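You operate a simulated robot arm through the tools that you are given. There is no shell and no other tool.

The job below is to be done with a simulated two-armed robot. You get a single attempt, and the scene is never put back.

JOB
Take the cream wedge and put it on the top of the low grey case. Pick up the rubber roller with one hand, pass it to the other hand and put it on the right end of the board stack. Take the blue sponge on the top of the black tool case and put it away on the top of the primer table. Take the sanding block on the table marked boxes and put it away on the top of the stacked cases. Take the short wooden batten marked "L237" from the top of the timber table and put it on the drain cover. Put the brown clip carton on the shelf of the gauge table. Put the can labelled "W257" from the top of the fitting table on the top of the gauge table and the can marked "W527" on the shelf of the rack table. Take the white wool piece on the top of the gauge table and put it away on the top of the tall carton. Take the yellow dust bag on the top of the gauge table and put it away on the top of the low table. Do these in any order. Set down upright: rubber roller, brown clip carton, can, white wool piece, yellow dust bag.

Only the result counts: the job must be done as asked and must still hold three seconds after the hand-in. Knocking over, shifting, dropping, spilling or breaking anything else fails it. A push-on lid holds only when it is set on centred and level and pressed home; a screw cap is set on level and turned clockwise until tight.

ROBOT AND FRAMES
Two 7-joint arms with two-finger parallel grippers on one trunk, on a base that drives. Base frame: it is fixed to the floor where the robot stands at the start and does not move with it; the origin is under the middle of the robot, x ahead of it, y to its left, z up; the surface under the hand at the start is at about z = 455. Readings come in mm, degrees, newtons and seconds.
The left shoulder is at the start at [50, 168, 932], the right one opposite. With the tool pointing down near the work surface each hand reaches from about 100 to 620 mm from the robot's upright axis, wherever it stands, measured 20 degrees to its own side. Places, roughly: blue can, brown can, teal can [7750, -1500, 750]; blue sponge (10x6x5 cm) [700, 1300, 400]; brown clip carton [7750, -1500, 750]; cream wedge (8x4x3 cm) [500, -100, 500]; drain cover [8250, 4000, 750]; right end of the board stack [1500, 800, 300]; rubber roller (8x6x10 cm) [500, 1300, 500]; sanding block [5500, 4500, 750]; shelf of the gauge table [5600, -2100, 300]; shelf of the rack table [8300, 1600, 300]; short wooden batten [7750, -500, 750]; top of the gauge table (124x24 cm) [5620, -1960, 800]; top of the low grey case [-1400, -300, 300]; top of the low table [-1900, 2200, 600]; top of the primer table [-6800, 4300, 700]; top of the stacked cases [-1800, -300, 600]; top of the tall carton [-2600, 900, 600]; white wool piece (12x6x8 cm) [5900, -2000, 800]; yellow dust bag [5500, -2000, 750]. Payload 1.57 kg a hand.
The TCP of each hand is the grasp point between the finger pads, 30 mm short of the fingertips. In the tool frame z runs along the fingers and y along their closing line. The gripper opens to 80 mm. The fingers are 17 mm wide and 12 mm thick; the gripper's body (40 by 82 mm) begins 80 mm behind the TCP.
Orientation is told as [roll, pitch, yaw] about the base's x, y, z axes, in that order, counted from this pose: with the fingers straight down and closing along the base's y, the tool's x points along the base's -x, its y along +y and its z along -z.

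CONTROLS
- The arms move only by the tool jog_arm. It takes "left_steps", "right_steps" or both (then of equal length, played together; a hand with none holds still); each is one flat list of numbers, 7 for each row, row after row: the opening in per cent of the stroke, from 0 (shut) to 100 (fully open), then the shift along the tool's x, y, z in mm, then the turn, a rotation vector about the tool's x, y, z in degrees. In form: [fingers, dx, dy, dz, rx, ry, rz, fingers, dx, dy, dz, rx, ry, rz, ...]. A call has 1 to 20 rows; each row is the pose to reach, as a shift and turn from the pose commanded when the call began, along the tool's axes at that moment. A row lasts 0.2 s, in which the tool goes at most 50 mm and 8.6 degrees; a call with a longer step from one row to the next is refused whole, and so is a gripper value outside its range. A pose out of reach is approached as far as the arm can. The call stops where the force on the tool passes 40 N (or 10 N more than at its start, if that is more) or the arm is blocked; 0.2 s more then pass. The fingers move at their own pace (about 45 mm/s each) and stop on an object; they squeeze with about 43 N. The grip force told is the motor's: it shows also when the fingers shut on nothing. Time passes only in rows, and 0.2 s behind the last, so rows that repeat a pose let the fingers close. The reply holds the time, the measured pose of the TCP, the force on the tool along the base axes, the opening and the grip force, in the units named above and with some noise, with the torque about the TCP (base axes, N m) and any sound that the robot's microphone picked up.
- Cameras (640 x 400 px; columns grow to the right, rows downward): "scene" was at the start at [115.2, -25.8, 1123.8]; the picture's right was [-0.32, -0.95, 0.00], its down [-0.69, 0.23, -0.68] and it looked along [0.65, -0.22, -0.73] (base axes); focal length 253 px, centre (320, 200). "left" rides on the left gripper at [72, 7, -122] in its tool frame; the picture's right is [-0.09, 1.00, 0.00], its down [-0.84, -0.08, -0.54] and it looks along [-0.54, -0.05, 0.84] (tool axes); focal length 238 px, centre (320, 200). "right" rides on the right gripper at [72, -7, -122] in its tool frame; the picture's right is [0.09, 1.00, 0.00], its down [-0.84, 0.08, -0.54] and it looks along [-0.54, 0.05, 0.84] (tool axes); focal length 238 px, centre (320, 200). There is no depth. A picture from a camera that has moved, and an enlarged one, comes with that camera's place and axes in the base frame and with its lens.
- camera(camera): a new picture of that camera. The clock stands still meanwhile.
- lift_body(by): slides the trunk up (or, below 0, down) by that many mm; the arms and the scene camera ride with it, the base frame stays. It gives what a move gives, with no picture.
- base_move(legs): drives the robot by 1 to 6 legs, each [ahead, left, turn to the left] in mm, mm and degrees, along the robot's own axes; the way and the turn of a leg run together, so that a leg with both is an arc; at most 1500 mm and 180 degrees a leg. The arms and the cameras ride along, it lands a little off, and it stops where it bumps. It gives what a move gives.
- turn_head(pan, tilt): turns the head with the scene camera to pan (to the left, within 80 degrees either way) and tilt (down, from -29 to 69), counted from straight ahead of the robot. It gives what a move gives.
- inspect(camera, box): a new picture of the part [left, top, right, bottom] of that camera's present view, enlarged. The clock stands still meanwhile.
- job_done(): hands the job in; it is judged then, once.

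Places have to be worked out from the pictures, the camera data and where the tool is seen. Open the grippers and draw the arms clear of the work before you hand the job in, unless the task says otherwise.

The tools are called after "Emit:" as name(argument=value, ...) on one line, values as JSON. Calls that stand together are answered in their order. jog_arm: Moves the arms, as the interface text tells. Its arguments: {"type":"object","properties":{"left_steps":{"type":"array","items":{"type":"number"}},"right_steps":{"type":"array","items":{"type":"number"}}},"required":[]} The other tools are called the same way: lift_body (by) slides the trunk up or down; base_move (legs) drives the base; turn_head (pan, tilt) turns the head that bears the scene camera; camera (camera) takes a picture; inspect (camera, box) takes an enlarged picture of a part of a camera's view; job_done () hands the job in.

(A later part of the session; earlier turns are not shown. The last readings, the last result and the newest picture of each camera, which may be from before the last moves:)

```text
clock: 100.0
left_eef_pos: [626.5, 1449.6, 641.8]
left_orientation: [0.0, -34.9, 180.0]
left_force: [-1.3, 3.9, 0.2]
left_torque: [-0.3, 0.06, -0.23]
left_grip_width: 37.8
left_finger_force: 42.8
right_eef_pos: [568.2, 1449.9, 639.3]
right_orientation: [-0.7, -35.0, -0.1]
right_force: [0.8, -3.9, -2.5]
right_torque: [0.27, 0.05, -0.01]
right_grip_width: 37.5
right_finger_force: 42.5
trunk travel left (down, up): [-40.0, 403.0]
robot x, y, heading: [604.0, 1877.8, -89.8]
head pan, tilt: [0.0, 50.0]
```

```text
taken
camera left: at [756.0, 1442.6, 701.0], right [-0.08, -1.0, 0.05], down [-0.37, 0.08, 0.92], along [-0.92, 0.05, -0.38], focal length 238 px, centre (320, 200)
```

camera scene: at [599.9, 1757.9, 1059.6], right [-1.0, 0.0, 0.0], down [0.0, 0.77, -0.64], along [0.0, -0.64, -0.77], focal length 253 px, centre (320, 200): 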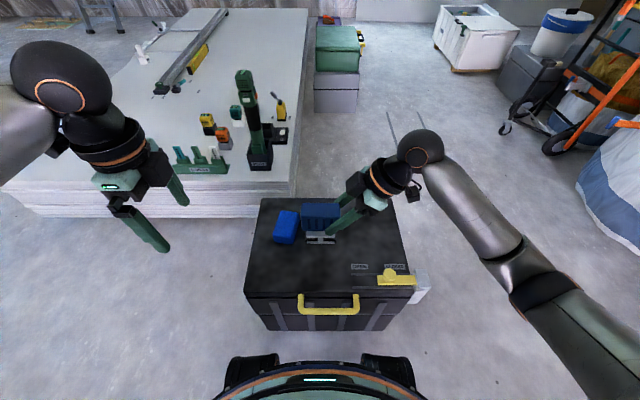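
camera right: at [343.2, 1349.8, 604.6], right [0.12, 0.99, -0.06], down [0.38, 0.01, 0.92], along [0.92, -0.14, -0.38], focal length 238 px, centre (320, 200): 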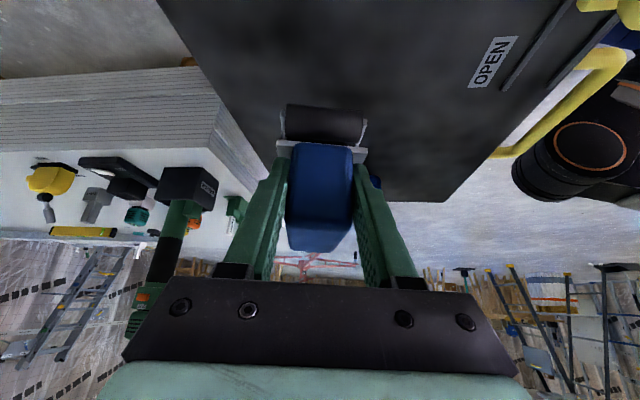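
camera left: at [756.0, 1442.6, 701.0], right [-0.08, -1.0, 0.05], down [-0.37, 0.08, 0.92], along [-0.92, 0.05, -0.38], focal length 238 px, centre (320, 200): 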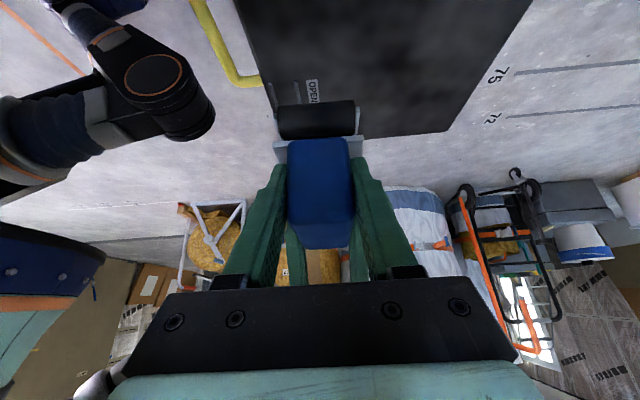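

Left grips at 37.8 mm. Now the right gripper opens and backs out along its own axis.

Emit:
jog_arm(right_steps=[30, 0, 0, 0, 0, 0, 0, 70, 0, 0, 0, 0, 0, 0, 100, 0, 0, 0, 0, 0, 0, 100, 0, 0, 0, 0, 0, 0, 100, 0, 0, 0, 0, 0, 0, 100, 0, 0, -40, 0, 0, 0, 100, 0, 0, -80, 0, 0, 0, 100, 0, 0, -120, 0, 0, 0, 100, 30, 0, -140, 0, 0, 0])

Emit:
camera(camera="scene")

Emit:
camera(camera="left")

```text
clock: 102.0
left_eef_pos: [628.9, 1449.3, 642.7]
left_orientation: [0.0, -35.0, -179.9]
left_force: [0.9, 0.9, -0.5]
left_torque: [-0.03, -0.08, 0.0]
left_grip_width: 37.8
left_finger_force: 43.0
right_eef_pos: [464.0, 1454.4, 735.9]
right_orientation: [-0.6, -35.2, 0.1]
right_force: [1.5, -1.0, 0.7]
right_torque: [0.01, 0.01, 0.04]
right_grip_width: 79.6
right_finger_force: 0.0
trunk travel left (down, up): [-40.0, 403.0]
robot x, y, heading: [599.7, 1874.3, -90.0]
head pan, tilt: [0.0, 50.0]
```

```text
taken
camera scene: at [600.0, 1757.9, 1059.6], right [-1.0, 0.0, 0.0], down [0.0, 0.77, -0.64], along [0.0, -0.64, -0.77], focal length 253 px, centre (320, 200)
```

scene: 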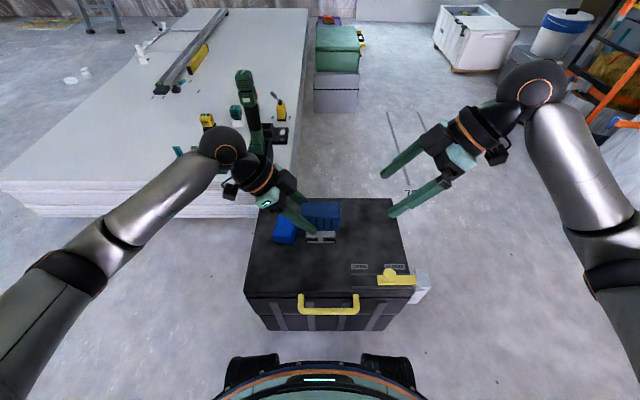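

```text
taken
camera left: at [756.2, 1442.5, 701.0], right [-0.07, -1.0, 0.05], down [-0.37, 0.08, 0.92], along [-0.92, 0.05, -0.38], focal length 238 px, centre (320, 200)
```

left: 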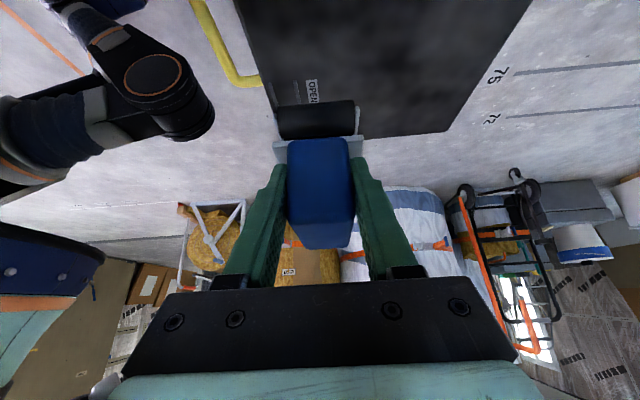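

Handover done: the left hand holds the roller upright. I check the floor to my left before driving along +x to the stack's end.

Emit:
turn_head(pan=55, tilt=30)

Emit:
camera(camera="scene")

```text
clock: 103.2
left_eef_pos: [628.4, 1449.1, 642.9]
left_orientation: [0.0, -35.1, -180.0]
left_force: [-0.5, 0.6, 0.3]
left_torque: [0.01, -0.07, -0.02]
left_grip_width: 37.7
left_finger_force: 42.8
right_eef_pos: [464.1, 1452.2, 736.3]
right_orientation: [-0.7, -35.0, 0.1]
right_force: [-0.5, 0.6, 0.3]
right_torque: [-0.02, -0.03, -0.03]
right_grip_width: 79.7
right_finger_force: 0.1
trunk travel left (down, up): [-40.0, 403.0]
robot x, y, heading: [598.2, 1872.1, -90.2]
head pan, tilt: [55.0, 30.0]
```

```text
taken
camera scene: at [673.9, 1783.1, 1089.1], right [-0.57, -0.82, 0.0], down [-0.41, 0.29, -0.87], along [0.71, -0.5, -0.5], focal length 253 px, centre (320, 200)
```

scene: 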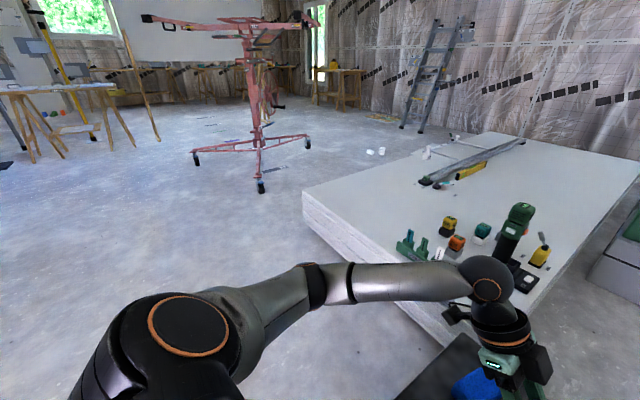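

The floor is clear. I drive 900 mm to the left (+x), then look at the board stack's end.

Emit:
base_move(legs=[[0, 900, 0]])

Emit:
turn_head(pan=0, tilt=45)

Emit:
camera(camera="scene")

```text
clock: 111.5
left_eef_pos: [1521.3, 1447.6, 642.2]
left_orientation: [-0.1, -35.0, 179.8]
left_force: [0.4, 0.2, 0.4]
left_torque: [0.02, -0.07, 0.02]
left_grip_width: 37.8
left_finger_force: 42.4
right_eef_pos: [1356.9, 1452.4, 736.6]
right_orientation: [-0.7, -35.0, -0.3]
right_force: [0.1, -0.3, -0.2]
right_torque: [-0.01, -0.01, 0.0]
right_grip_width: 80.3
right_finger_force: 0.1
trunk travel left (down, up): [-40.0, 403.0]
robot x, y, heading: [1497.0, 1873.7, -90.1]
head pan, tilt: [55.0, 30.0]
```

```text
clock: 112.7
left_eef_pos: [1521.4, 1447.7, 643.1]
left_orientation: [0.0, -35.0, 179.8]
left_force: [-0.2, -0.5, 0.5]
left_torque: [-0.01, -0.07, -0.03]
left_grip_width: 37.7
left_finger_force: 43.0
right_eef_pos: [1355.6, 1452.8, 736.0]
right_orientation: [-0.6, -35.0, -0.2]
right_force: [-1.4, -0.4, 0.0]
right_torque: [0.01, 0.0, -0.01]
right_grip_width: 80.1
right_finger_force: 0.1
trunk travel left (down, up): [-40.0, 403.0]
robot x, y, heading: [1499.2, 1871.0, -90.2]
head pan, tilt: [0.0, 45.0]
```

```text
taken
camera scene: at [1494.9, 1752.5, 1066.5], right [-1.0, 0.0, 0.0], down [0.0, 0.71, -0.71], along [0.0, -0.71, -0.71], focal length 253 px, centre (320, 200)
```

scene: 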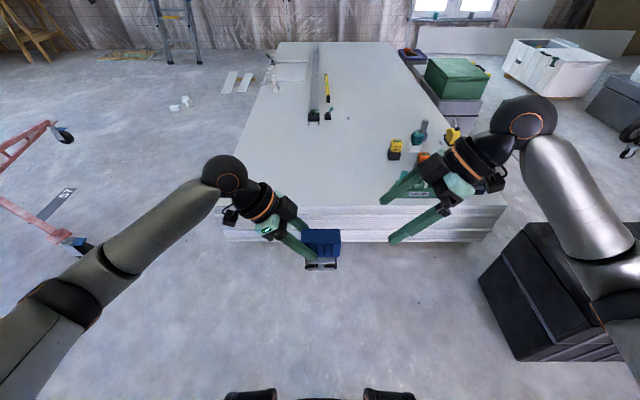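

The stack's end edge is at y ≈ 1020, top z ≈ 300, free around x = 1500. I drive 520 mm closer.

Emit:
base_move(legs=[[400, 0, 0], [120, 0, 0]])

Emit:
turn_head(pan=0, tilt=52)

Emit:
camera(camera="scene")

Emit:
camera(camera="left")

```text
clock: 116.0
left_eef_pos: [1523.9, 928.8, 642.3]
left_orientation: [0.0, -35.0, -179.9]
left_force: [-0.5, -0.4, 0.6]
left_torque: [0.04, -0.05, 0.02]
left_grip_width: 37.4
left_finger_force: 42.7
right_eef_pos: [1359.0, 932.3, 735.9]
right_orientation: [-0.7, -35.0, 0.0]
right_force: [-0.8, 0.5, -0.4]
right_torque: [0.0, -0.01, 0.0]
right_grip_width: 79.9
right_finger_force: 0.1
trunk travel left (down, up): [-40.0, 403.0]
robot x, y, heading: [1496.1, 1354.9, -89.6]
head pan, tilt: [0.0, 45.0]
```

```text
clock: 116.7
left_eef_pos: [1524.3, 928.7, 641.7]
left_orientation: [0.0, -35.0, -179.9]
left_force: [-0.7, 0.1, -0.3]
left_torque: [0.01, -0.09, -0.01]
left_grip_width: 37.7
left_finger_force: 43.2
right_eef_pos: [1359.4, 932.0, 737.1]
right_orientation: [-0.7, -35.1, 0.0]
right_force: [0.6, 0.3, 0.6]
right_torque: [0.01, 0.0, 0.0]
right_grip_width: 80.3
right_finger_force: 0.1
trunk travel left (down, up): [-40.0, 403.0]
robot x, y, heading: [1494.2, 1355.8, -89.8]
head pan, tilt: [0.0, 52.0]
```

```text
taken
camera scene: at [1495.5, 1239.0, 1057.0], right [-1.0, 0.0, 0.0], down [0.0, 0.79, -0.62], along [0.0, -0.62, -0.79], focal length 253 px, centre (320, 200)
```

scene: 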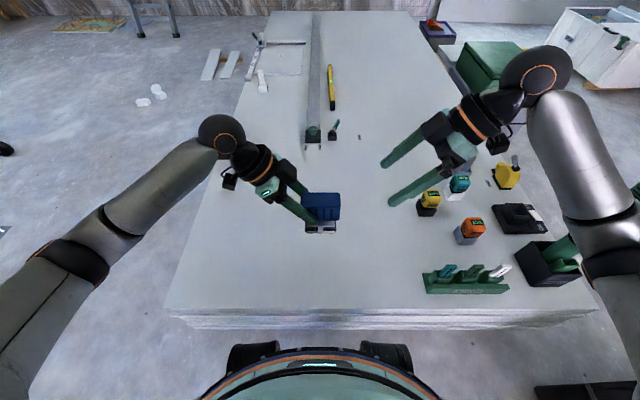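

```text
taken
camera left: at [1651.9, 921.8, 700.8], right [-0.07, -1.0, 0.05], down [-0.38, 0.08, 0.92], along [-0.92, 0.05, -0.38], focal length 238 px, centre (320, 200)
```

left: 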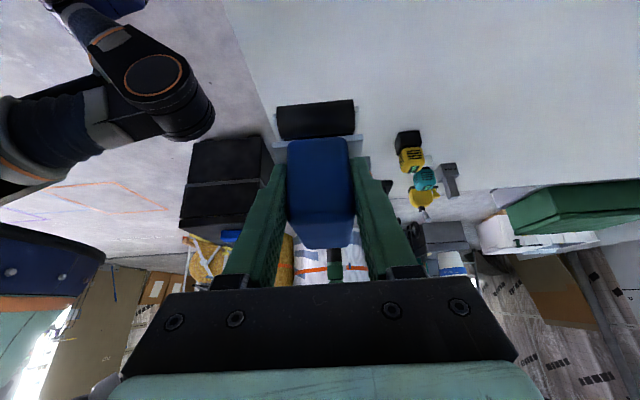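

Free surface right below. I move the roller 99 mm forward and lower it to about 12 mm above the expected contact.

Emit:
jog_arm(left_steps=[0, 0, 35, 0, 0, 0, 0, 0, 0, 70, 0, 0, 0, 0, 0, 0, 99, 0, 0, 0, 0, 0, 25.8, 99, 36.9, 0, 0, 0, 0, 51.7, 99, 73.7, 0, 0, 0, 0, 77.5, 99, 110.6, 0, 0, 0, 0, 103, 99, 147.4, 0, 0, 0, 0, 124, 99, 177, 0, 0, 0, 0, 138.9, 99, 198.2, 0, 0, 0, 0, 138.9, 99, 198.2, 0, 0, 0])

Emit:
camera(camera="scene")

Emit:
camera(camera="left")

```text
clock: 118.9
left_eef_pos: [1524.3, 829.3, 401.3]
left_orientation: [0.0, -35.0, -180.0]
left_force: [0.9, 0.5, 0.4]
left_torque: [-0.04, -0.1, -0.01]
left_grip_width: 37.6
left_finger_force: 42.5
right_eef_pos: [1359.6, 931.4, 737.3]
right_orientation: [-0.6, -35.0, 0.0]
right_force: [1.1, -0.2, -0.6]
right_torque: [-0.02, 0.01, -0.02]
right_grip_width: 80.0
right_finger_force: 0.1
trunk travel left (down, up): [-40.0, 403.0]
robot x, y, heading: [1493.2, 1355.1, -89.9]
head pan, tilt: [0.0, 52.0]
```

```text
taken
camera scene: at [1495.5, 1239.0, 1057.0], right [-1.0, 0.0, 0.0], down [0.0, 0.79, -0.62], along [0.0, -0.62, -0.79], focal length 253 px, centre (320, 200)
```

scene: 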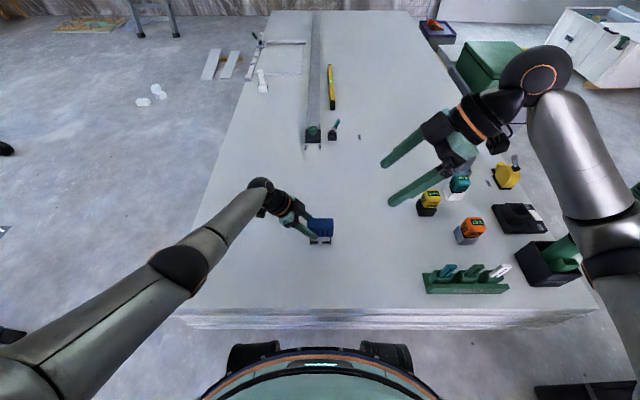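

```text
taken
camera left: at [1652.4, 823.2, 459.2], right [-0.07, -1.0, 0.05], down [-0.37, 0.08, 0.92], along [-0.92, 0.05, -0.38], focal length 238 px, centre (320, 200)
```

left: 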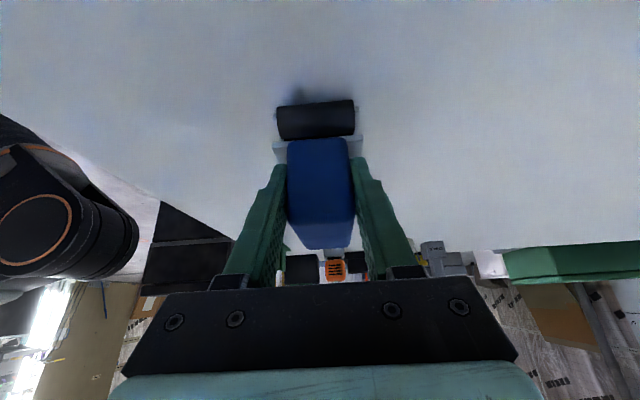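

About 12 mm left by estimate. I lower 9 mm in small rows and read the force.

Emit:
jog_arm(left_steps=[0, 1.7, 0, 2.5, 0, 0, 0, 0, 3.4, 0, 4.9, 0, 0, 0, 0, 5.2, 0, 7.4, 0, 0, 0, 0, 5.2, 0, 7.4, 0, 0, 0])

Emit:
inspect(camera="left", box=[220, 60, 420, 185])

```text
clock: 119.8
left_eef_pos: [1522.9, 825.9, 398.5]
left_orientation: [0.3, -35.5, 179.9]
left_force: [2.3, 3.6, 13.0]
left_torque: [0.62, -0.33, -0.13]
left_grip_width: 37.8
left_finger_force: 43.5
right_eef_pos: [1359.6, 932.3, 736.5]
right_orientation: [-0.7, -35.1, 0.1]
right_force: [0.1, 0.6, -0.4]
right_torque: [0.02, 0.02, -0.01]
right_grip_width: 80.1
right_finger_force: 0.0
trunk travel left (down, up): [-40.0, 403.0]
robot x, y, heading: [1495.9, 1354.7, -90.0]
head pan, tilt: [0.0, 52.0]
stopped in row 4 (left hand): the force on the tool passed its limit at 41 N (the readings are from after the stop); the commanded pose is now the measured one
```

```text
3.20 times, centred on (320, 122) of left
camera zoom: at [1651.1, 820.8, 455.6], right [-0.07, -1.0, 0.06], down [-0.37, 0.08, 0.93], along [-0.93, 0.05, -0.37], focal length 763 px, centre (320, 448)
```

zoom: 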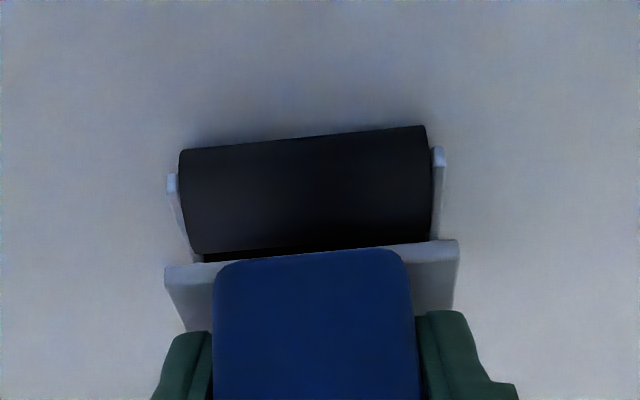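

Contact. I ease up 1.5 mm and open the left fingers.

Emit:
jog_arm(left_steps=[0, -0.9, -1, -1.2, 0, 0, 0, 0, -0.9, -1, -1.2, 0, 0, 0, 50, -0.9, -1, -1.2, 0, 0, 0, 60, -0.9, -1, -1.2, 0, 0, 0, 75, -0.9, -1, -1.2, 0, 0, 0, 90, -0.9, -1, -1.2, 0, 0, 0, 100, -0.9, -1, -1.2, 0, 0, 0, 100, -0.9, -1, -1.2, 0, 0, 0])

Emit:
camera(camera="left")

Emit:
inspect(camera="scene", box=[240, 160, 400, 260])

```text
clock: 121.6
left_eef_pos: [1523.2, 828.4, 398.4]
left_orientation: [0.2, -35.5, 180.0]
left_force: [-0.5, 0.0, 0.7]
left_torque: [0.0, -0.05, 0.01]
left_grip_width: 80.0
left_finger_force: 0.2
right_eef_pos: [1360.5, 932.4, 736.4]
right_orientation: [-0.7, -34.9, 0.1]
right_force: [0.3, 0.4, 0.0]
right_torque: [-0.01, 0.0, -0.02]
right_grip_width: 80.1
right_finger_force: 0.0
trunk travel left (down, up): [-40.0, 403.0]
robot x, y, heading: [1494.4, 1352.9, -90.0]
head pan, tilt: [0.0, 52.0]
```

```text
taken
camera left: at [1651.7, 822.3, 455.2], right [-0.07, -1.0, 0.06], down [-0.37, 0.08, 0.93], along [-0.93, 0.05, -0.37], focal length 238 px, centre (320, 200)
```

left: 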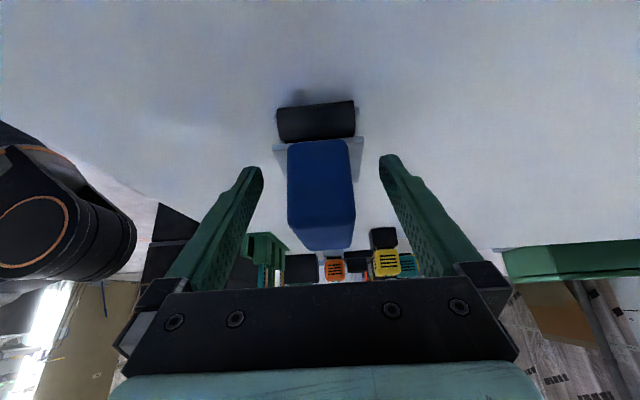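

```text
4.00 times, centred on (320, 210) of scene
camera zoom: at [1495.7, 1239.3, 1057.0], right [-1.0, 0.0, 0.0], down [0.0, 0.79, -0.62], along [0.0, -0.62, -0.79], focal length 1011 px, centre (320, 160)
```

zoom: 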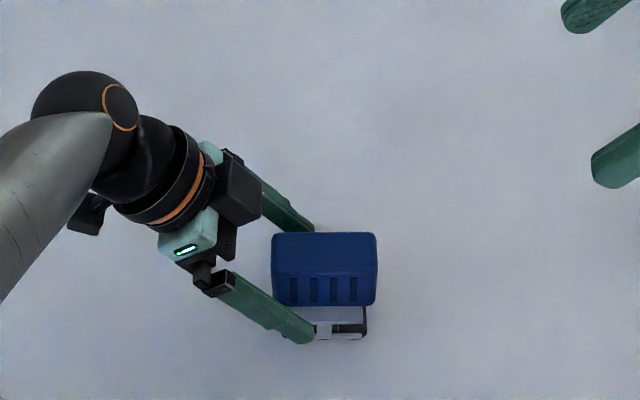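

The roller stands upright and released. I back the left hand out along its axis, then level both hands.

Emit:
jog_arm(left_steps=[100, 0, 0, -40, 0, 0, 0, 100, 0, 0, -80, 0, 0, 0, 100, 0, 0, -120, 0, 0, 0, 100, 0, 0, -160, 0, 0, 0, 100, 0, 0, -160, 0, 0, 0])

Emit:
jog_arm(left_steps=[100, -25, 0, -36, 0, 7, 0, 100, -50, -10, -72, 0, 14, 0, 100, -75, -30, -107, 0, 21, 0, 100, -87, -60, -124, 0, 28, 0, 100, -87, -100, -124, 0, 35, 0, 100, -87, -100, -124, 0, 35, 0], right_steps=[100, 0, 0, 0, 0, 7, 0, 100, 0, 0, 0, 0, 14, 0, 100, 0, 0, 0, 0, 21, 0, 100, 0, 0, 0, 0, 28, 0, 100, 0, 0, 0, 0, 35, 0, 100, 0, 0, 0, 0, 35, 0])

Emit:
camera(camera="scene")

```text
clock: 122.8
left_eef_pos: [1617.7, 829.9, 525.9]
left_orientation: [0.0, -35.4, 180.0]
left_force: [0.1, 0.2, -0.1]
left_torque: [0.0, 0.0, 0.0]
left_grip_width: 79.8
left_finger_force: 0.0
right_eef_pos: [1359.3, 932.5, 736.5]
right_orientation: [-0.7, -35.0, 0.1]
right_force: [0.0, 0.6, 0.1]
right_torque: [0.01, 0.04, 0.01]
right_grip_width: 80.1
right_finger_force: 0.0
trunk travel left (down, up): [-40.0, 403.0]
robot x, y, heading: [1497.4, 1358.7, -89.9]
head pan, tilt: [0.0, 52.0]
```

```text
clock: 124.2
left_eef_pos: [1614.7, 928.4, 678.2]
left_orientation: [0.1, -0.3, -179.9]
left_force: [-0.6, 1.0, -0.4]
left_torque: [0.01, -0.01, -0.02]
left_grip_width: 79.8
left_finger_force: 0.0
right_eef_pos: [1360.9, 931.8, 736.9]
right_orientation: [-0.5, 0.0, -0.4]
right_force: [0.5, 0.6, 0.4]
right_torque: [0.0, -0.04, -0.01]
right_grip_width: 80.1
right_finger_force: 0.1
trunk travel left (down, up): [-40.0, 403.0]
robot x, y, heading: [1499.7, 1350.9, -90.2]
head pan, tilt: [0.0, 52.0]
```

```text
taken
camera scene: at [1495.7, 1239.4, 1057.0], right [-1.0, 0.0, 0.0], down [0.0, 0.79, -0.62], along [0.0, -0.62, -0.79], focal length 253 px, centre (320, 200)
```

scene: 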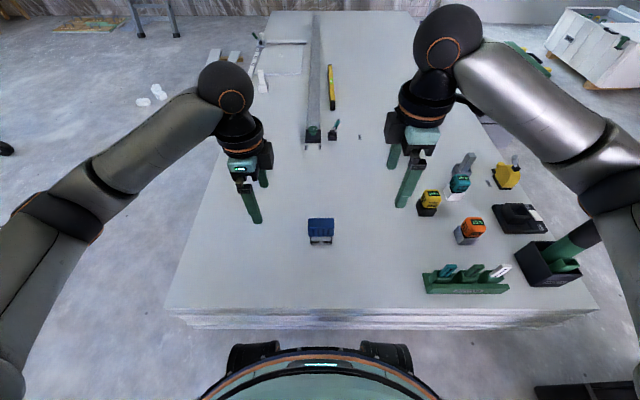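

Roller stands upright on the board stack. I yaw both hands back to neutral and tuck them for travelling.

Emit:
jog_arm(left_steps=[100, 6, -8, 0, 0, 0, -8.2, 100, 12, -16, 0, 0, 0, -16.4, 100, 18, -24, 0, 0, 0, -24.6, 100, 24, -32, 0, 0, 0, -32.8, 100, 30, -40, 0, 0, 0, -41, 100, 36, -48, 0, 0, 0, -49.2, 100, 42, -56, 0, 0, 0, -57.4, 100, 48, -64, 0, 0, 0, -65.6, 100, 54, -72, 0, 0, 0, -73.8, 100, 60, -80, 0, 0, 0, -82, 100, 65, -80, 0, 0, 0, -90, 100, 65, -80, 0, 0, 0, -90], right_steps=[100, 4, 7, 0, 0, 0, 8.2, 100, 8, 14, 5, 0, 0, 16.4, 100, 12, 21, 10, 0, 0, 24.6, 100, 16, 28, 15, 0, 0, 32.8, 100, 20, 35, 20, 0, 0, 41, 100, 24, 42, 25, 0, 0, 49.2, 100, 28, 49, 30, 0, 0, 57.4, 100, 32, 56, 35, 0, 0, 65.6, 100, 36, 63, 40, 0, 0, 73.8, 100, 40, 70, 45, 0, 0, 82, 100, 42, 75, 50, 0, 0, 90, 100, 42, 75, 50, 0, 0, 90])

Emit:
lift_body(by=60)

Emit:
base_move(legs=[[-600, 0, 0]])

Emit:
turn_head(pan=60, tilt=12)

Emit:
camera(camera="scene")

```text
clock: 126.8
left_eef_pos: [1681.0, 1009.3, 678.7]
left_orientation: [-0.5, -0.1, -89.8]
left_force: [0.5, -0.6, -0.3]
left_torque: [0.0, -0.04, 0.0]
left_grip_width: 80.0
left_finger_force: 0.1
right_eef_pos: [1319.0, 1005.8, 684.7]
right_orientation: [0.1, -0.6, -90.5]
right_force: [-0.7, -0.4, 0.9]
right_torque: [-0.01, 0.02, 0.02]
right_grip_width: 80.0
right_finger_force: 0.1
trunk travel left (down, up): [-40.0, 403.0]
robot x, y, heading: [1495.5, 1355.1, -89.9]
head pan, tilt: [0.0, 52.0]
```

```text
clock: 127.8
left_eef_pos: [1680.3, 1009.5, 738.8]
left_orientation: [-0.3, -0.2, -89.9]
left_force: [-0.1, -0.8, -0.6]
left_torque: [0.01, 0.01, 0.01]
left_grip_width: 80.1
left_finger_force: 0.0
right_eef_pos: [1319.5, 1007.4, 745.0]
right_orientation: [-0.1, -0.5, -90.3]
right_force: [0.3, 0.2, 0.5]
right_torque: [-0.01, -0.03, 0.01]
right_grip_width: 80.2
right_finger_force: 0.0
trunk travel left (down, up): [-100.0, 343.0]
robot x, y, heading: [1492.7, 1353.4, -90.0]
head pan, tilt: [0.0, 52.0]
```

```text
clock: 131.2
left_eef_pos: [1680.4, 1607.8, 738.1]
left_orientation: [-0.4, 0.0, -89.7]
left_force: [0.4, -0.7, -0.1]
left_torque: [-0.02, -0.02, -0.01]
left_grip_width: 80.0
left_finger_force: 0.1
right_eef_pos: [1317.9, 1604.6, 745.1]
right_orientation: [0.0, -0.5, -90.3]
right_force: [-0.3, -0.3, 0.3]
right_torque: [0.0, 0.0, 0.04]
right_grip_width: 79.9
right_finger_force: 0.2
trunk travel left (down, up): [-100.0, 343.0]
robot x, y, heading: [1493.9, 1950.8, -89.8]
head pan, tilt: [0.0, 52.0]
```

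```text
clock: 132.5
left_eef_pos: [1679.8, 1607.4, 738.8]
left_orientation: [-0.4, -0.1, -89.9]
left_force: [0.3, -0.5, -0.6]
left_torque: [0.02, -0.01, 0.0]
left_grip_width: 79.8
left_finger_force: 0.1
right_eef_pos: [1316.6, 1604.3, 745.0]
right_orientation: [0.0, -0.6, -90.3]
right_force: [0.4, -0.3, -1.1]
right_torque: [0.02, 0.02, -0.01]
right_grip_width: 79.9
right_finger_force: 0.1
trunk travel left (down, up): [-100.0, 343.0]
robot x, y, heading: [1492.5, 1953.7, -89.8]
head pan, tilt: [60.0, 12.0]
```

```text
taken
camera scene: at [1574.7, 1865.2, 1178.2], right [-0.5, -0.87, 0.0], down [-0.18, 0.1, -0.98], along [0.85, -0.49, -0.21], focal length 253 px, centre (320, 200)
```

scene: 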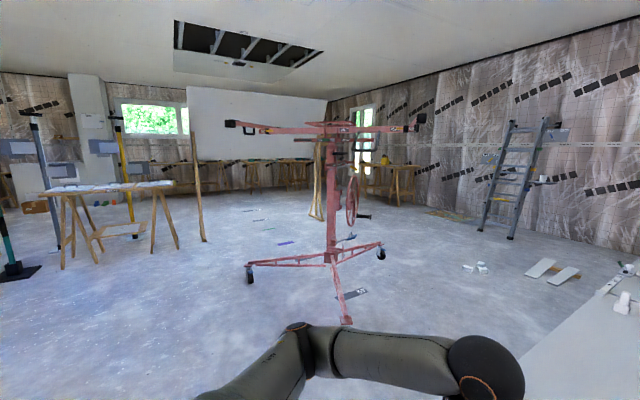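

Next the fitting table near [7750, −1500]. I turn to heading 0 and drive north of the panel lifter.

Emit:
base_move(legs=[[0, 0, 90], [1500, 150, 0], [1200, 0, 0]])

Emit:
turn_head(pan=-30, tilt=15)

Emit:
camera(camera="scene")

Emit:
turn_head(pan=30, tilt=15)

Emit:
camera(camera="scene")

```text
refused: leg 2 is longer than a leg can be; nothing moved
```

```text
clock: 134.1
left_eef_pos: [1679.6, 1606.8, 739.0]
left_orientation: [-0.4, -0.2, -89.7]
left_force: [-0.2, 0.1, -0.3]
left_torque: [-0.03, 0.01, 0.02]
left_grip_width: 80.0
left_finger_force: 0.0
right_eef_pos: [1317.3, 1604.0, 745.7]
right_orientation: [0.0, -0.6, -90.4]
right_force: [-0.2, -0.8, -0.1]
right_torque: [0.02, -0.02, 0.03]
right_grip_width: 80.0
right_finger_force: 0.0
trunk travel left (down, up): [-100.0, 343.0]
robot x, y, heading: [1493.1, 1948.0, -90.1]
head pan, tilt: [-30.0, 15.0]
```

```text
taken
camera scene: at [1447.5, 1830.5, 1173.4], right [-0.87, 0.5, 0.0], down [0.13, 0.22, -0.97], along [-0.48, -0.84, -0.26], focal length 253 px, centre (320, 200)
```

scene: 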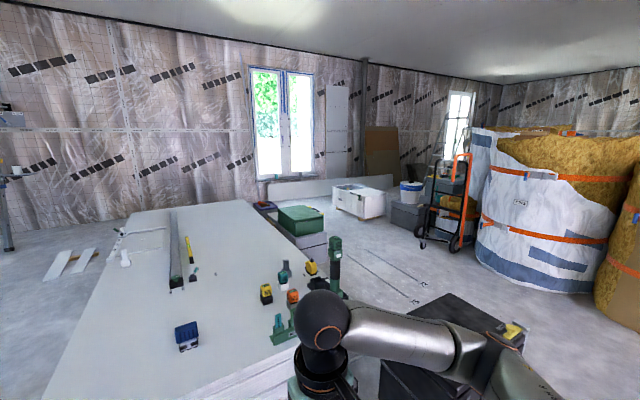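

```text
clock: 135.4
left_eef_pos: [1681.3, 1606.9, 738.6]
left_orientation: [-0.5, -0.1, -89.9]
left_force: [0.0, 0.5, 0.1]
left_torque: [0.04, -0.02, -0.01]
left_grip_width: 79.7
left_finger_force: 0.0
right_eef_pos: [1317.5, 1603.9, 744.8]
right_orientation: [0.0, -0.6, -90.3]
right_force: [-0.6, 0.1, -0.1]
right_torque: [0.01, -0.04, 0.0]
right_grip_width: 80.0
right_finger_force: 0.2
trunk travel left (down, up): [-100.0, 343.0]
robot x, y, heading: [1493.4, 1954.9, -89.8]
head pan, tilt: [30.0, 15.0]
```

```text
taken
camera scene: at [1540.8, 1830.8, 1173.4], right [-0.86, -0.5, 0.0], down [-0.13, 0.22, -0.97], along [0.49, -0.84, -0.26], focal length 253 px, centre (320, 200)
```

scene: 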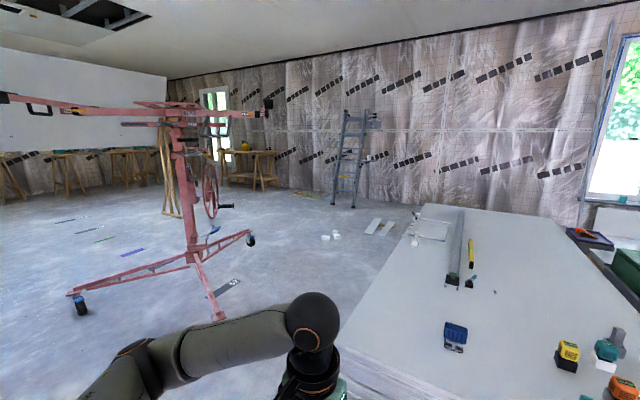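

The leg was slightly over length. I repeat with shorter legs.

Emit:
base_move(legs=[[0, 0, 90], [1400, 150, 0], [1300, 0, 0]])

Emit:
turn_head(pan=-35, tilt=15)

Emit:
camera(camera="scene")

Emit:
turn_head(pan=25, tilt=15)

Emit:
camera(camera="scene")

```text
clock: 152.5
left_eef_pos: [4564.9, 2265.2, 738.7]
left_orientation: [-0.3, -0.1, -0.2]
left_force: [-0.3, -0.3, -0.8]
left_torque: [0.01, -0.03, 0.04]
left_grip_width: 80.1
left_finger_force: 0.1
right_eef_pos: [4565.1, 1901.4, 745.3]
right_orientation: [0.1, -0.6, -0.6]
right_force: [0.5, -0.2, -1.2]
right_torque: [0.0, 0.01, -0.03]
right_grip_width: 80.1
right_finger_force: 0.2
trunk travel left (down, up): [-100.0, 343.0]
robot x, y, heading: [4219.9, 2082.5, -0.1]
head pan, tilt: [30.0, 15.0]
```

```text
clock: 153.8
left_eef_pos: [4564.8, 2264.8, 738.2]
left_orientation: [-0.3, -0.2, -0.1]
left_force: [-0.2, -0.2, -0.5]
left_torque: [0.0, 0.02, -0.06]
left_grip_width: 80.0
left_finger_force: 0.1
right_eef_pos: [4565.4, 1902.4, 745.1]
right_orientation: [0.0, -0.6, -0.6]
right_force: [0.3, -0.4, 0.1]
right_torque: [-0.01, -0.01, 0.0]
right_grip_width: 79.9
right_finger_force: 0.2
trunk travel left (down, up): [-100.0, 343.0]
robot x, y, heading: [4217.9, 2080.9, -0.2]
head pan, tilt: [-35.0, 15.0]
```

```text
taken
camera scene: at [4334.7, 2026.7, 1173.4], right [-0.57, -0.82, 0.0], down [-0.21, 0.15, -0.97], along [0.79, -0.55, -0.26], focal length 253 px, centre (320, 200)
```

scene: 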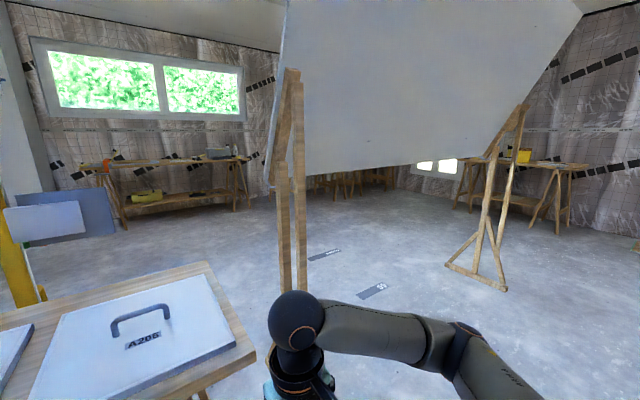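

```text
clock: 155.1
left_eef_pos: [4564.2, 2265.4, 739.0]
left_orientation: [-0.4, -0.1, -0.1]
left_force: [0.2, -0.1, 0.2]
left_torque: [0.01, 0.01, -0.01]
left_grip_width: 79.9
left_finger_force: 0.0
right_eef_pos: [4566.3, 1902.6, 745.3]
right_orientation: [-0.1, -0.5, -0.6]
right_force: [0.7, -0.2, -0.2]
right_torque: [-0.02, 0.02, -0.04]
right_grip_width: 79.8
right_finger_force: 0.0
trunk travel left (down, up): [-100.0, 343.0]
robot x, y, heading: [4221.7, 2080.3, -0.1]
head pan, tilt: [25.0, 15.0]
```

```text
taken
camera scene: at [4343.0, 2119.6, 1173.4], right [0.42, -0.91, 0.0], down [-0.23, -0.11, -0.97], along [0.88, 0.41, -0.26], focal length 253 px, centre (320, 200)
```

scene: 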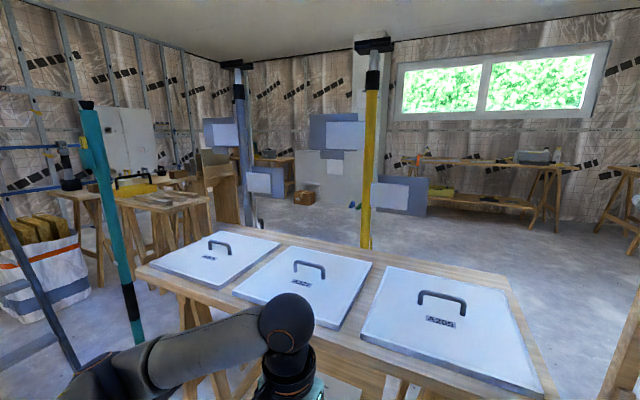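

I am beside a table with A206 panels; a big sheet on props stands at x ≈ 5000, y −150…1610, so I go around its south end via the x ≈ 4290 corridor. First I look down that corridor.

Emit:
turn_head(pan=-80, tilt=20)

Emit:
camera(camera="scene")

```text
clock: 156.9
left_eef_pos: [4564.3, 2264.8, 738.2]
left_orientation: [-0.4, 0.0, -0.1]
left_force: [-0.2, 0.5, -0.4]
left_torque: [0.0, 0.0, 0.01]
left_grip_width: 80.0
left_finger_force: 0.2
right_eef_pos: [4565.2, 1902.6, 744.9]
right_orientation: [0.0, -0.6, -0.6]
right_force: [0.6, 0.3, 0.8]
right_torque: [0.01, 0.0, -0.03]
right_grip_width: 79.9
right_finger_force: 0.1
trunk travel left (down, up): [-100.0, 343.0]
robot x, y, heading: [4218.8, 2082.7, -0.3]
head pan, tilt: [-80.0, 20.0]
```

```text
taken
camera scene: at [4274.3, 1988.6, 1165.2], right [-0.98, -0.17, 0.0], down [-0.06, 0.34, -0.94], along [0.16, -0.93, -0.34], focal length 253 px, centre (320, 200)
```

scene: 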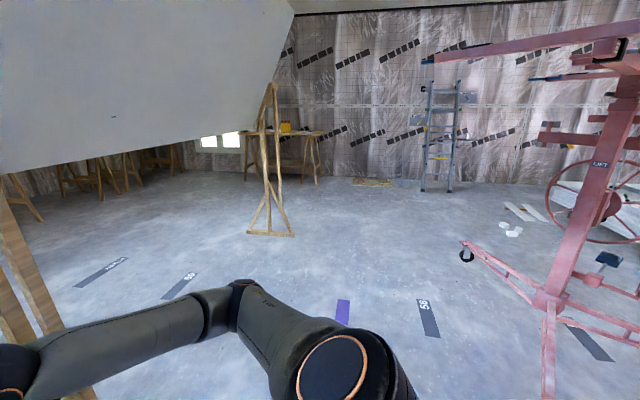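

The corridor is open. I drive down it sideways to y ≈ −470.

Emit:
base_move(legs=[[60, -1300, 0], [20, -1250, 0], [250, -450, 0]])

Emit:
turn_head(pan=-10, tilt=15)

Emit:
camera(camera="scene")

```text
clock: 183.5
left_eef_pos: [4850.3, -759.6, 738.7]
left_orientation: [-0.5, -0.1, -2.3]
left_force: [-0.3, -0.6, 0.8]
left_torque: [-0.01, -0.03, 0.01]
left_grip_width: 80.2
left_finger_force: 0.0
right_eef_pos: [4837.7, -1121.9, 744.4]
right_orientation: [0.0, -0.6, -2.7]
right_force: [-0.6, -0.2, 0.3]
right_torque: [-0.02, -0.03, -0.03]
right_grip_width: 79.9
right_finger_force: 0.1
trunk travel left (down, up): [-100.0, 343.0]
robot x, y, heading: [4494.2, -930.6, -2.1]
head pan, tilt: [-80.0, 20.0]
```

```text
clock: 184.9
left_eef_pos: [4848.7, -759.2, 738.9]
left_orientation: [-0.4, -0.1, -2.3]
left_force: [-0.1, 0.2, -0.9]
left_torque: [-0.04, -0.02, 0.03]
left_grip_width: 80.0
left_finger_force: 0.1
right_eef_pos: [4836.3, -1123.6, 744.5]
right_orientation: [0.1, -0.6, -2.6]
right_force: [-0.2, -0.2, -0.1]
right_torque: [-0.02, 0.0, -0.01]
right_grip_width: 80.1
right_finger_force: 0.1
trunk travel left (down, up): [-100.0, 343.0]
robot x, y, heading: [4498.4, -932.4, -2.4]
head pan, tilt: [-10.0, 15.0]
```

```text
taken
camera scene: at [4628.1, -952.8, 1173.4], right [-0.21, -0.98, 0.0], down [-0.25, 0.05, -0.97], along [0.94, -0.2, -0.26], focal length 253 px, centre (320, 200)
```

scene: 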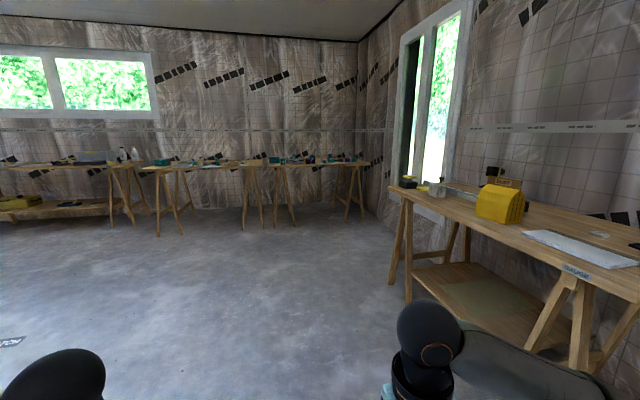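

I see the gauge table on the right (labelled) and two tables against the far wall. I drive on toward the fitting table.

Emit:
base_move(legs=[[1400, 50, 2.4], [900, -200, 0]])

Emit:
turn_head(pan=0, tilt=22)

Emit:
camera(camera="scene")

Emit:
inspect(camera="scene", box=[120, 100, 440, 300])

```text
clock: 196.3
left_eef_pos: [7154.3, -931.9, 739.5]
left_orientation: [-0.4, -0.1, -0.8]
left_force: [0.2, 0.5, -0.5]
left_torque: [0.05, 0.01, -0.01]
left_grip_width: 79.9
left_finger_force: 0.1
right_eef_pos: [7150.3, -1295.1, 745.6]
right_orientation: [0.1, -0.5, -1.1]
right_force: [-0.3, 0.0, 0.3]
right_torque: [0.02, 0.02, -0.03]
right_grip_width: 80.0
right_finger_force: 0.2
trunk travel left (down, up): [-100.0, 343.0]
robot x, y, heading: [6808.4, -1113.9, -0.8]
head pan, tilt: [-10.0, 15.0]
```

```text
clock: 197.1
left_eef_pos: [7154.4, -933.9, 738.7]
left_orientation: [-0.4, -0.2, -0.7]
left_force: [-0.2, -0.7, 0.9]
left_torque: [0.0, 0.02, 0.04]
left_grip_width: 79.9
left_finger_force: 0.1
right_eef_pos: [7151.8, -1294.5, 744.9]
right_orientation: [0.0, -0.6, -1.3]
right_force: [0.5, 0.1, 0.0]
right_torque: [-0.01, -0.03, -0.01]
right_grip_width: 79.8
right_finger_force: 0.1
trunk travel left (down, up): [-100.0, 343.0]
robot x, y, heading: [6802.5, -1108.9, -0.7]
head pan, tilt: [0.0, 22.0]
```

```text
taken
camera scene: at [6938.8, -1114.7, 1162.0], right [-0.01, -1.0, 0.0], down [-0.37, 0.0, -0.93], along [0.93, -0.01, -0.37], focal length 253 px, centre (320, 200)
```

scene: 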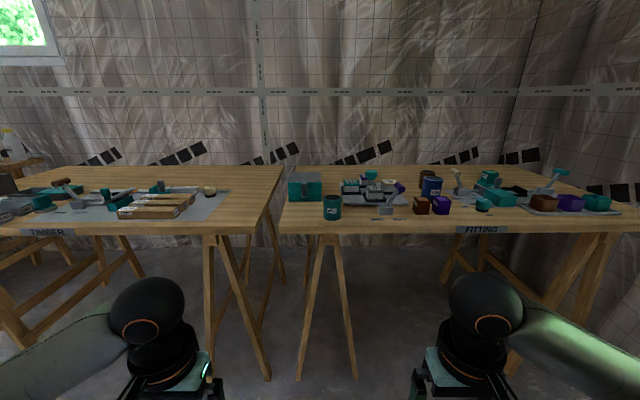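

```text
2.00 times, centred on (280, 200) of scene
camera zoom: at [6938.8, -1114.7, 1162.0], right [-0.01, -1.0, 0.0], down [-0.37, 0.0, -0.93], along [0.93, -0.01, -0.37], focal length 505 px, centre (400, 200)
```

zoom: 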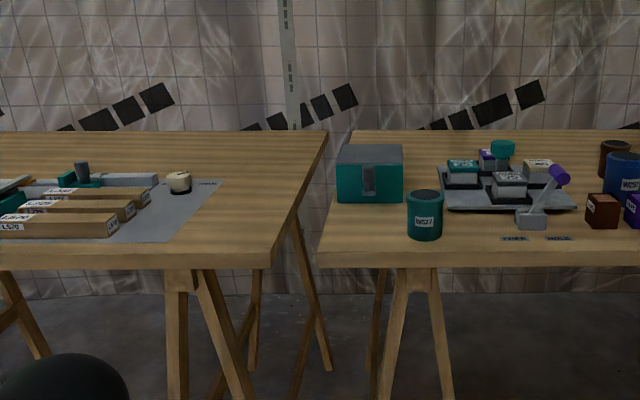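

Timber and fitting tables are ahead, with battens, cans and clip cartons. I zoom in to read the labels.

Emit:
inspect(camera="scene", box=[310, 160, 410, 222])

Emit:
inspect(camera="scene", box=[400, 155, 520, 230])

Emit:
inspect(camera="scene", box=[80, 165, 240, 245])

```text
6.40 times, centred on (360, 191) of scene
camera zoom: at [6938.8, -1114.7, 1162.0], right [-0.01, -1.0, 0.0], down [-0.37, 0.0, -0.93], along [0.93, -0.01, -0.37], focal length 1617 px, centre (64, 258)
```

zoom: 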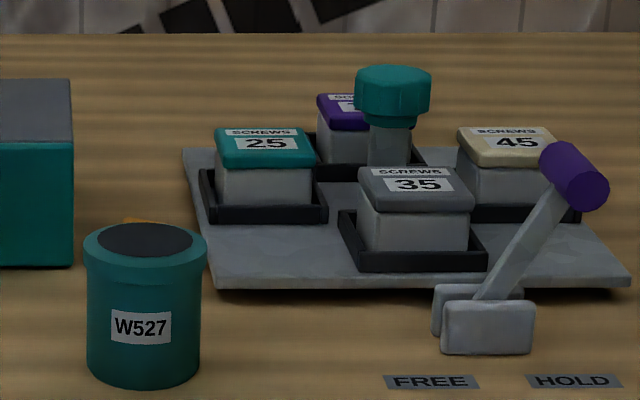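

```text
5.33 times, centred on (460, 192) of scene
camera zoom: at [6938.8, -1114.7, 1162.0], right [-0.01, -1.0, 0.0], down [-0.37, 0.0, -0.93], along [0.93, -0.01, -0.37], focal length 1348 px, centre (-427, 240)
```

zoom: 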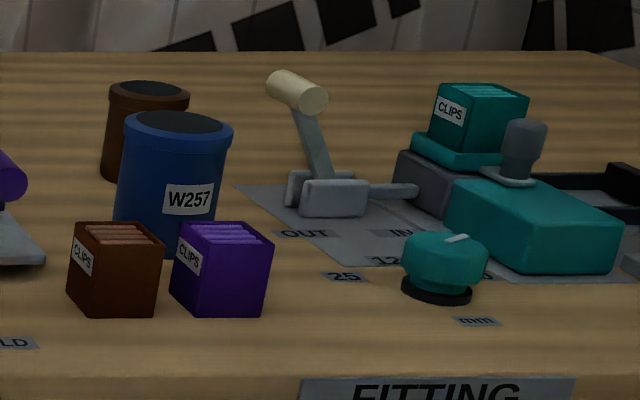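

```text
4.00 times, centred on (160, 205) of scene
camera zoom: at [6938.8, -1114.7, 1162.0], right [-0.01, -1.0, 0.0], down [-0.37, 0.0, -0.93], along [0.93, -0.01, -0.37], focal length 1011 px, centre (960, 180)
```

zoom: 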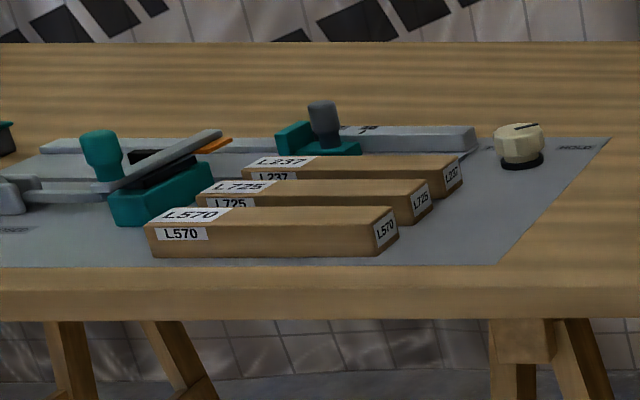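

Labels are readable: W527 is the teal can, W257 the blue can, the brown CLIPS carton is in front of it, and L237 is the rear batten. I raise the trunk so the hands clear the table top, then drive closer.

Emit:
lift_body(by=200)

Emit:
base_move(legs=[[100, -430, 0.7], [350, 0, 0]])

Emit:
turn_head(pan=0, tilt=45)

Emit:
camera(camera="scene")

```text
clock: 199.2
left_eef_pos: [7154.3, -932.0, 938.3]
left_orientation: [-0.4, -0.1, -0.7]
left_force: [0.0, 0.2, 0.6]
left_torque: [-0.01, 0.02, 0.02]
left_grip_width: 80.0
left_finger_force: 0.0
right_eef_pos: [7152.1, -1294.4, 944.1]
right_orientation: [0.1, -0.6, -1.2]
right_force: [-0.1, 0.4, -0.6]
right_torque: [-0.02, -0.02, 0.0]
right_grip_width: 80.2
right_finger_force: 0.0
trunk travel left (down, up): [-300.0, 143.0]
robot x, y, heading: [6805.7, -1112.7, -0.8]
head pan, tilt: [0.0, 22.0]
```

```text
clock: 205.4
left_eef_pos: [7604.6, -1354.0, 937.8]
left_orientation: [-0.3, -0.1, 0.1]
left_force: [-0.8, 0.1, -0.6]
left_torque: [-0.03, 0.03, 0.03]
left_grip_width: 79.9
left_finger_force: 0.1
right_eef_pos: [7607.5, -1715.3, 944.1]
right_orientation: [-0.1, -0.6, -0.3]
right_force: [-0.1, 0.1, -0.8]
right_torque: [0.01, 0.03, -0.01]
right_grip_width: 80.0
right_finger_force: 0.1
trunk travel left (down, up): [-300.0, 143.0]
robot x, y, heading: [7261.3, -1537.4, 0.2]
head pan, tilt: [0.0, 22.0]
```

```text
clock: 206.3
left_eef_pos: [7604.1, -1354.1, 939.6]
left_orientation: [-0.4, -0.2, 0.2]
left_force: [0.2, -0.4, 0.3]
left_torque: [-0.01, 0.03, 0.0]
left_grip_width: 80.0
left_finger_force: 0.0
right_eef_pos: [7608.6, -1716.1, 945.0]
right_orientation: [0.0, -0.6, -0.2]
right_force: [0.5, 0.2, -0.3]
right_torque: [0.02, -0.01, 0.01]
right_grip_width: 80.2
right_finger_force: 0.1
trunk travel left (down, up): [-300.0, 143.0]
robot x, y, heading: [7256.9, -1537.9, 0.4]
head pan, tilt: [0.0, 45.0]
```

```text
taken
camera scene: at [7380.5, -1540.1, 1326.6], right [0.0, -1.0, 0.0], down [-0.71, 0.0, -0.71], along [0.71, 0.0, -0.71], focal length 253 px, centre (320, 200)
```

scene: 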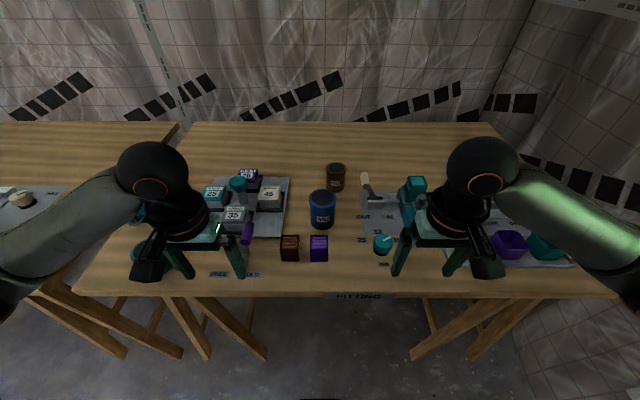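

Triangulating both views puts the fitting table top at z ≈ 800. I zoom in on the carton and blue can.

Emit:
inspect(camera="scene", box=[260, 150, 400, 290])

Emit:
inspect(camera="right", box=[0, 0, 640, 400])

Emit:
inspect(camera="left", box=[0, 0, 640, 400])

```text
2.86 times, centred on (330, 220) of scene
camera zoom: at [7380.5, -1540.1, 1326.6], right [0.0, -1.0, 0.0], down [-0.71, 0.0, -0.71], along [0.71, 0.0, -0.71], focal length 722 px, centre (291, 143)
```

zoom: 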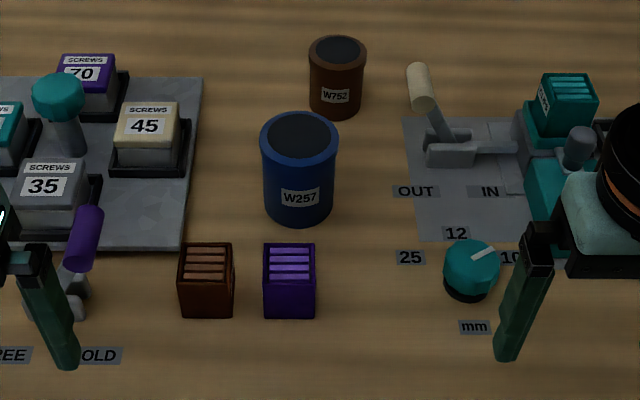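

```text
1.00 times, centred on (320, 200) of right (not enlarged: the box is as wide or as high as the picture)
camera zoom: at [7535.0, -1722.9, 1066.6], right [-0.09, 1.0, 0.0], down [0.83, 0.07, 0.55], along [0.55, 0.05, -0.84], focal length 238 px, centre (320, 200)
```

zoom: 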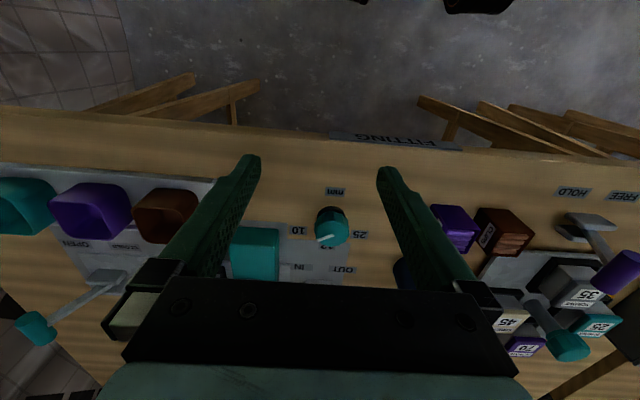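

```text
1.00 times, centred on (320, 200) of left (not enlarged: the box is as wide or as high as the picture)
camera zoom: at [7531.2, -1346.6, 1060.4], right [0.09, 1.0, -0.01], down [0.84, -0.07, 0.54], along [0.54, -0.05, -0.84], focal length 238 px, centre (320, 200)
```

zoom: 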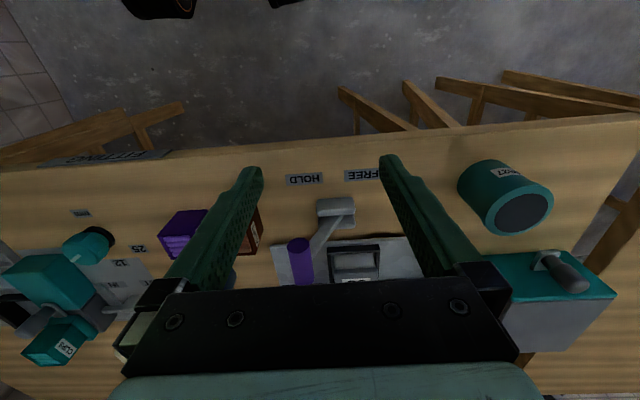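

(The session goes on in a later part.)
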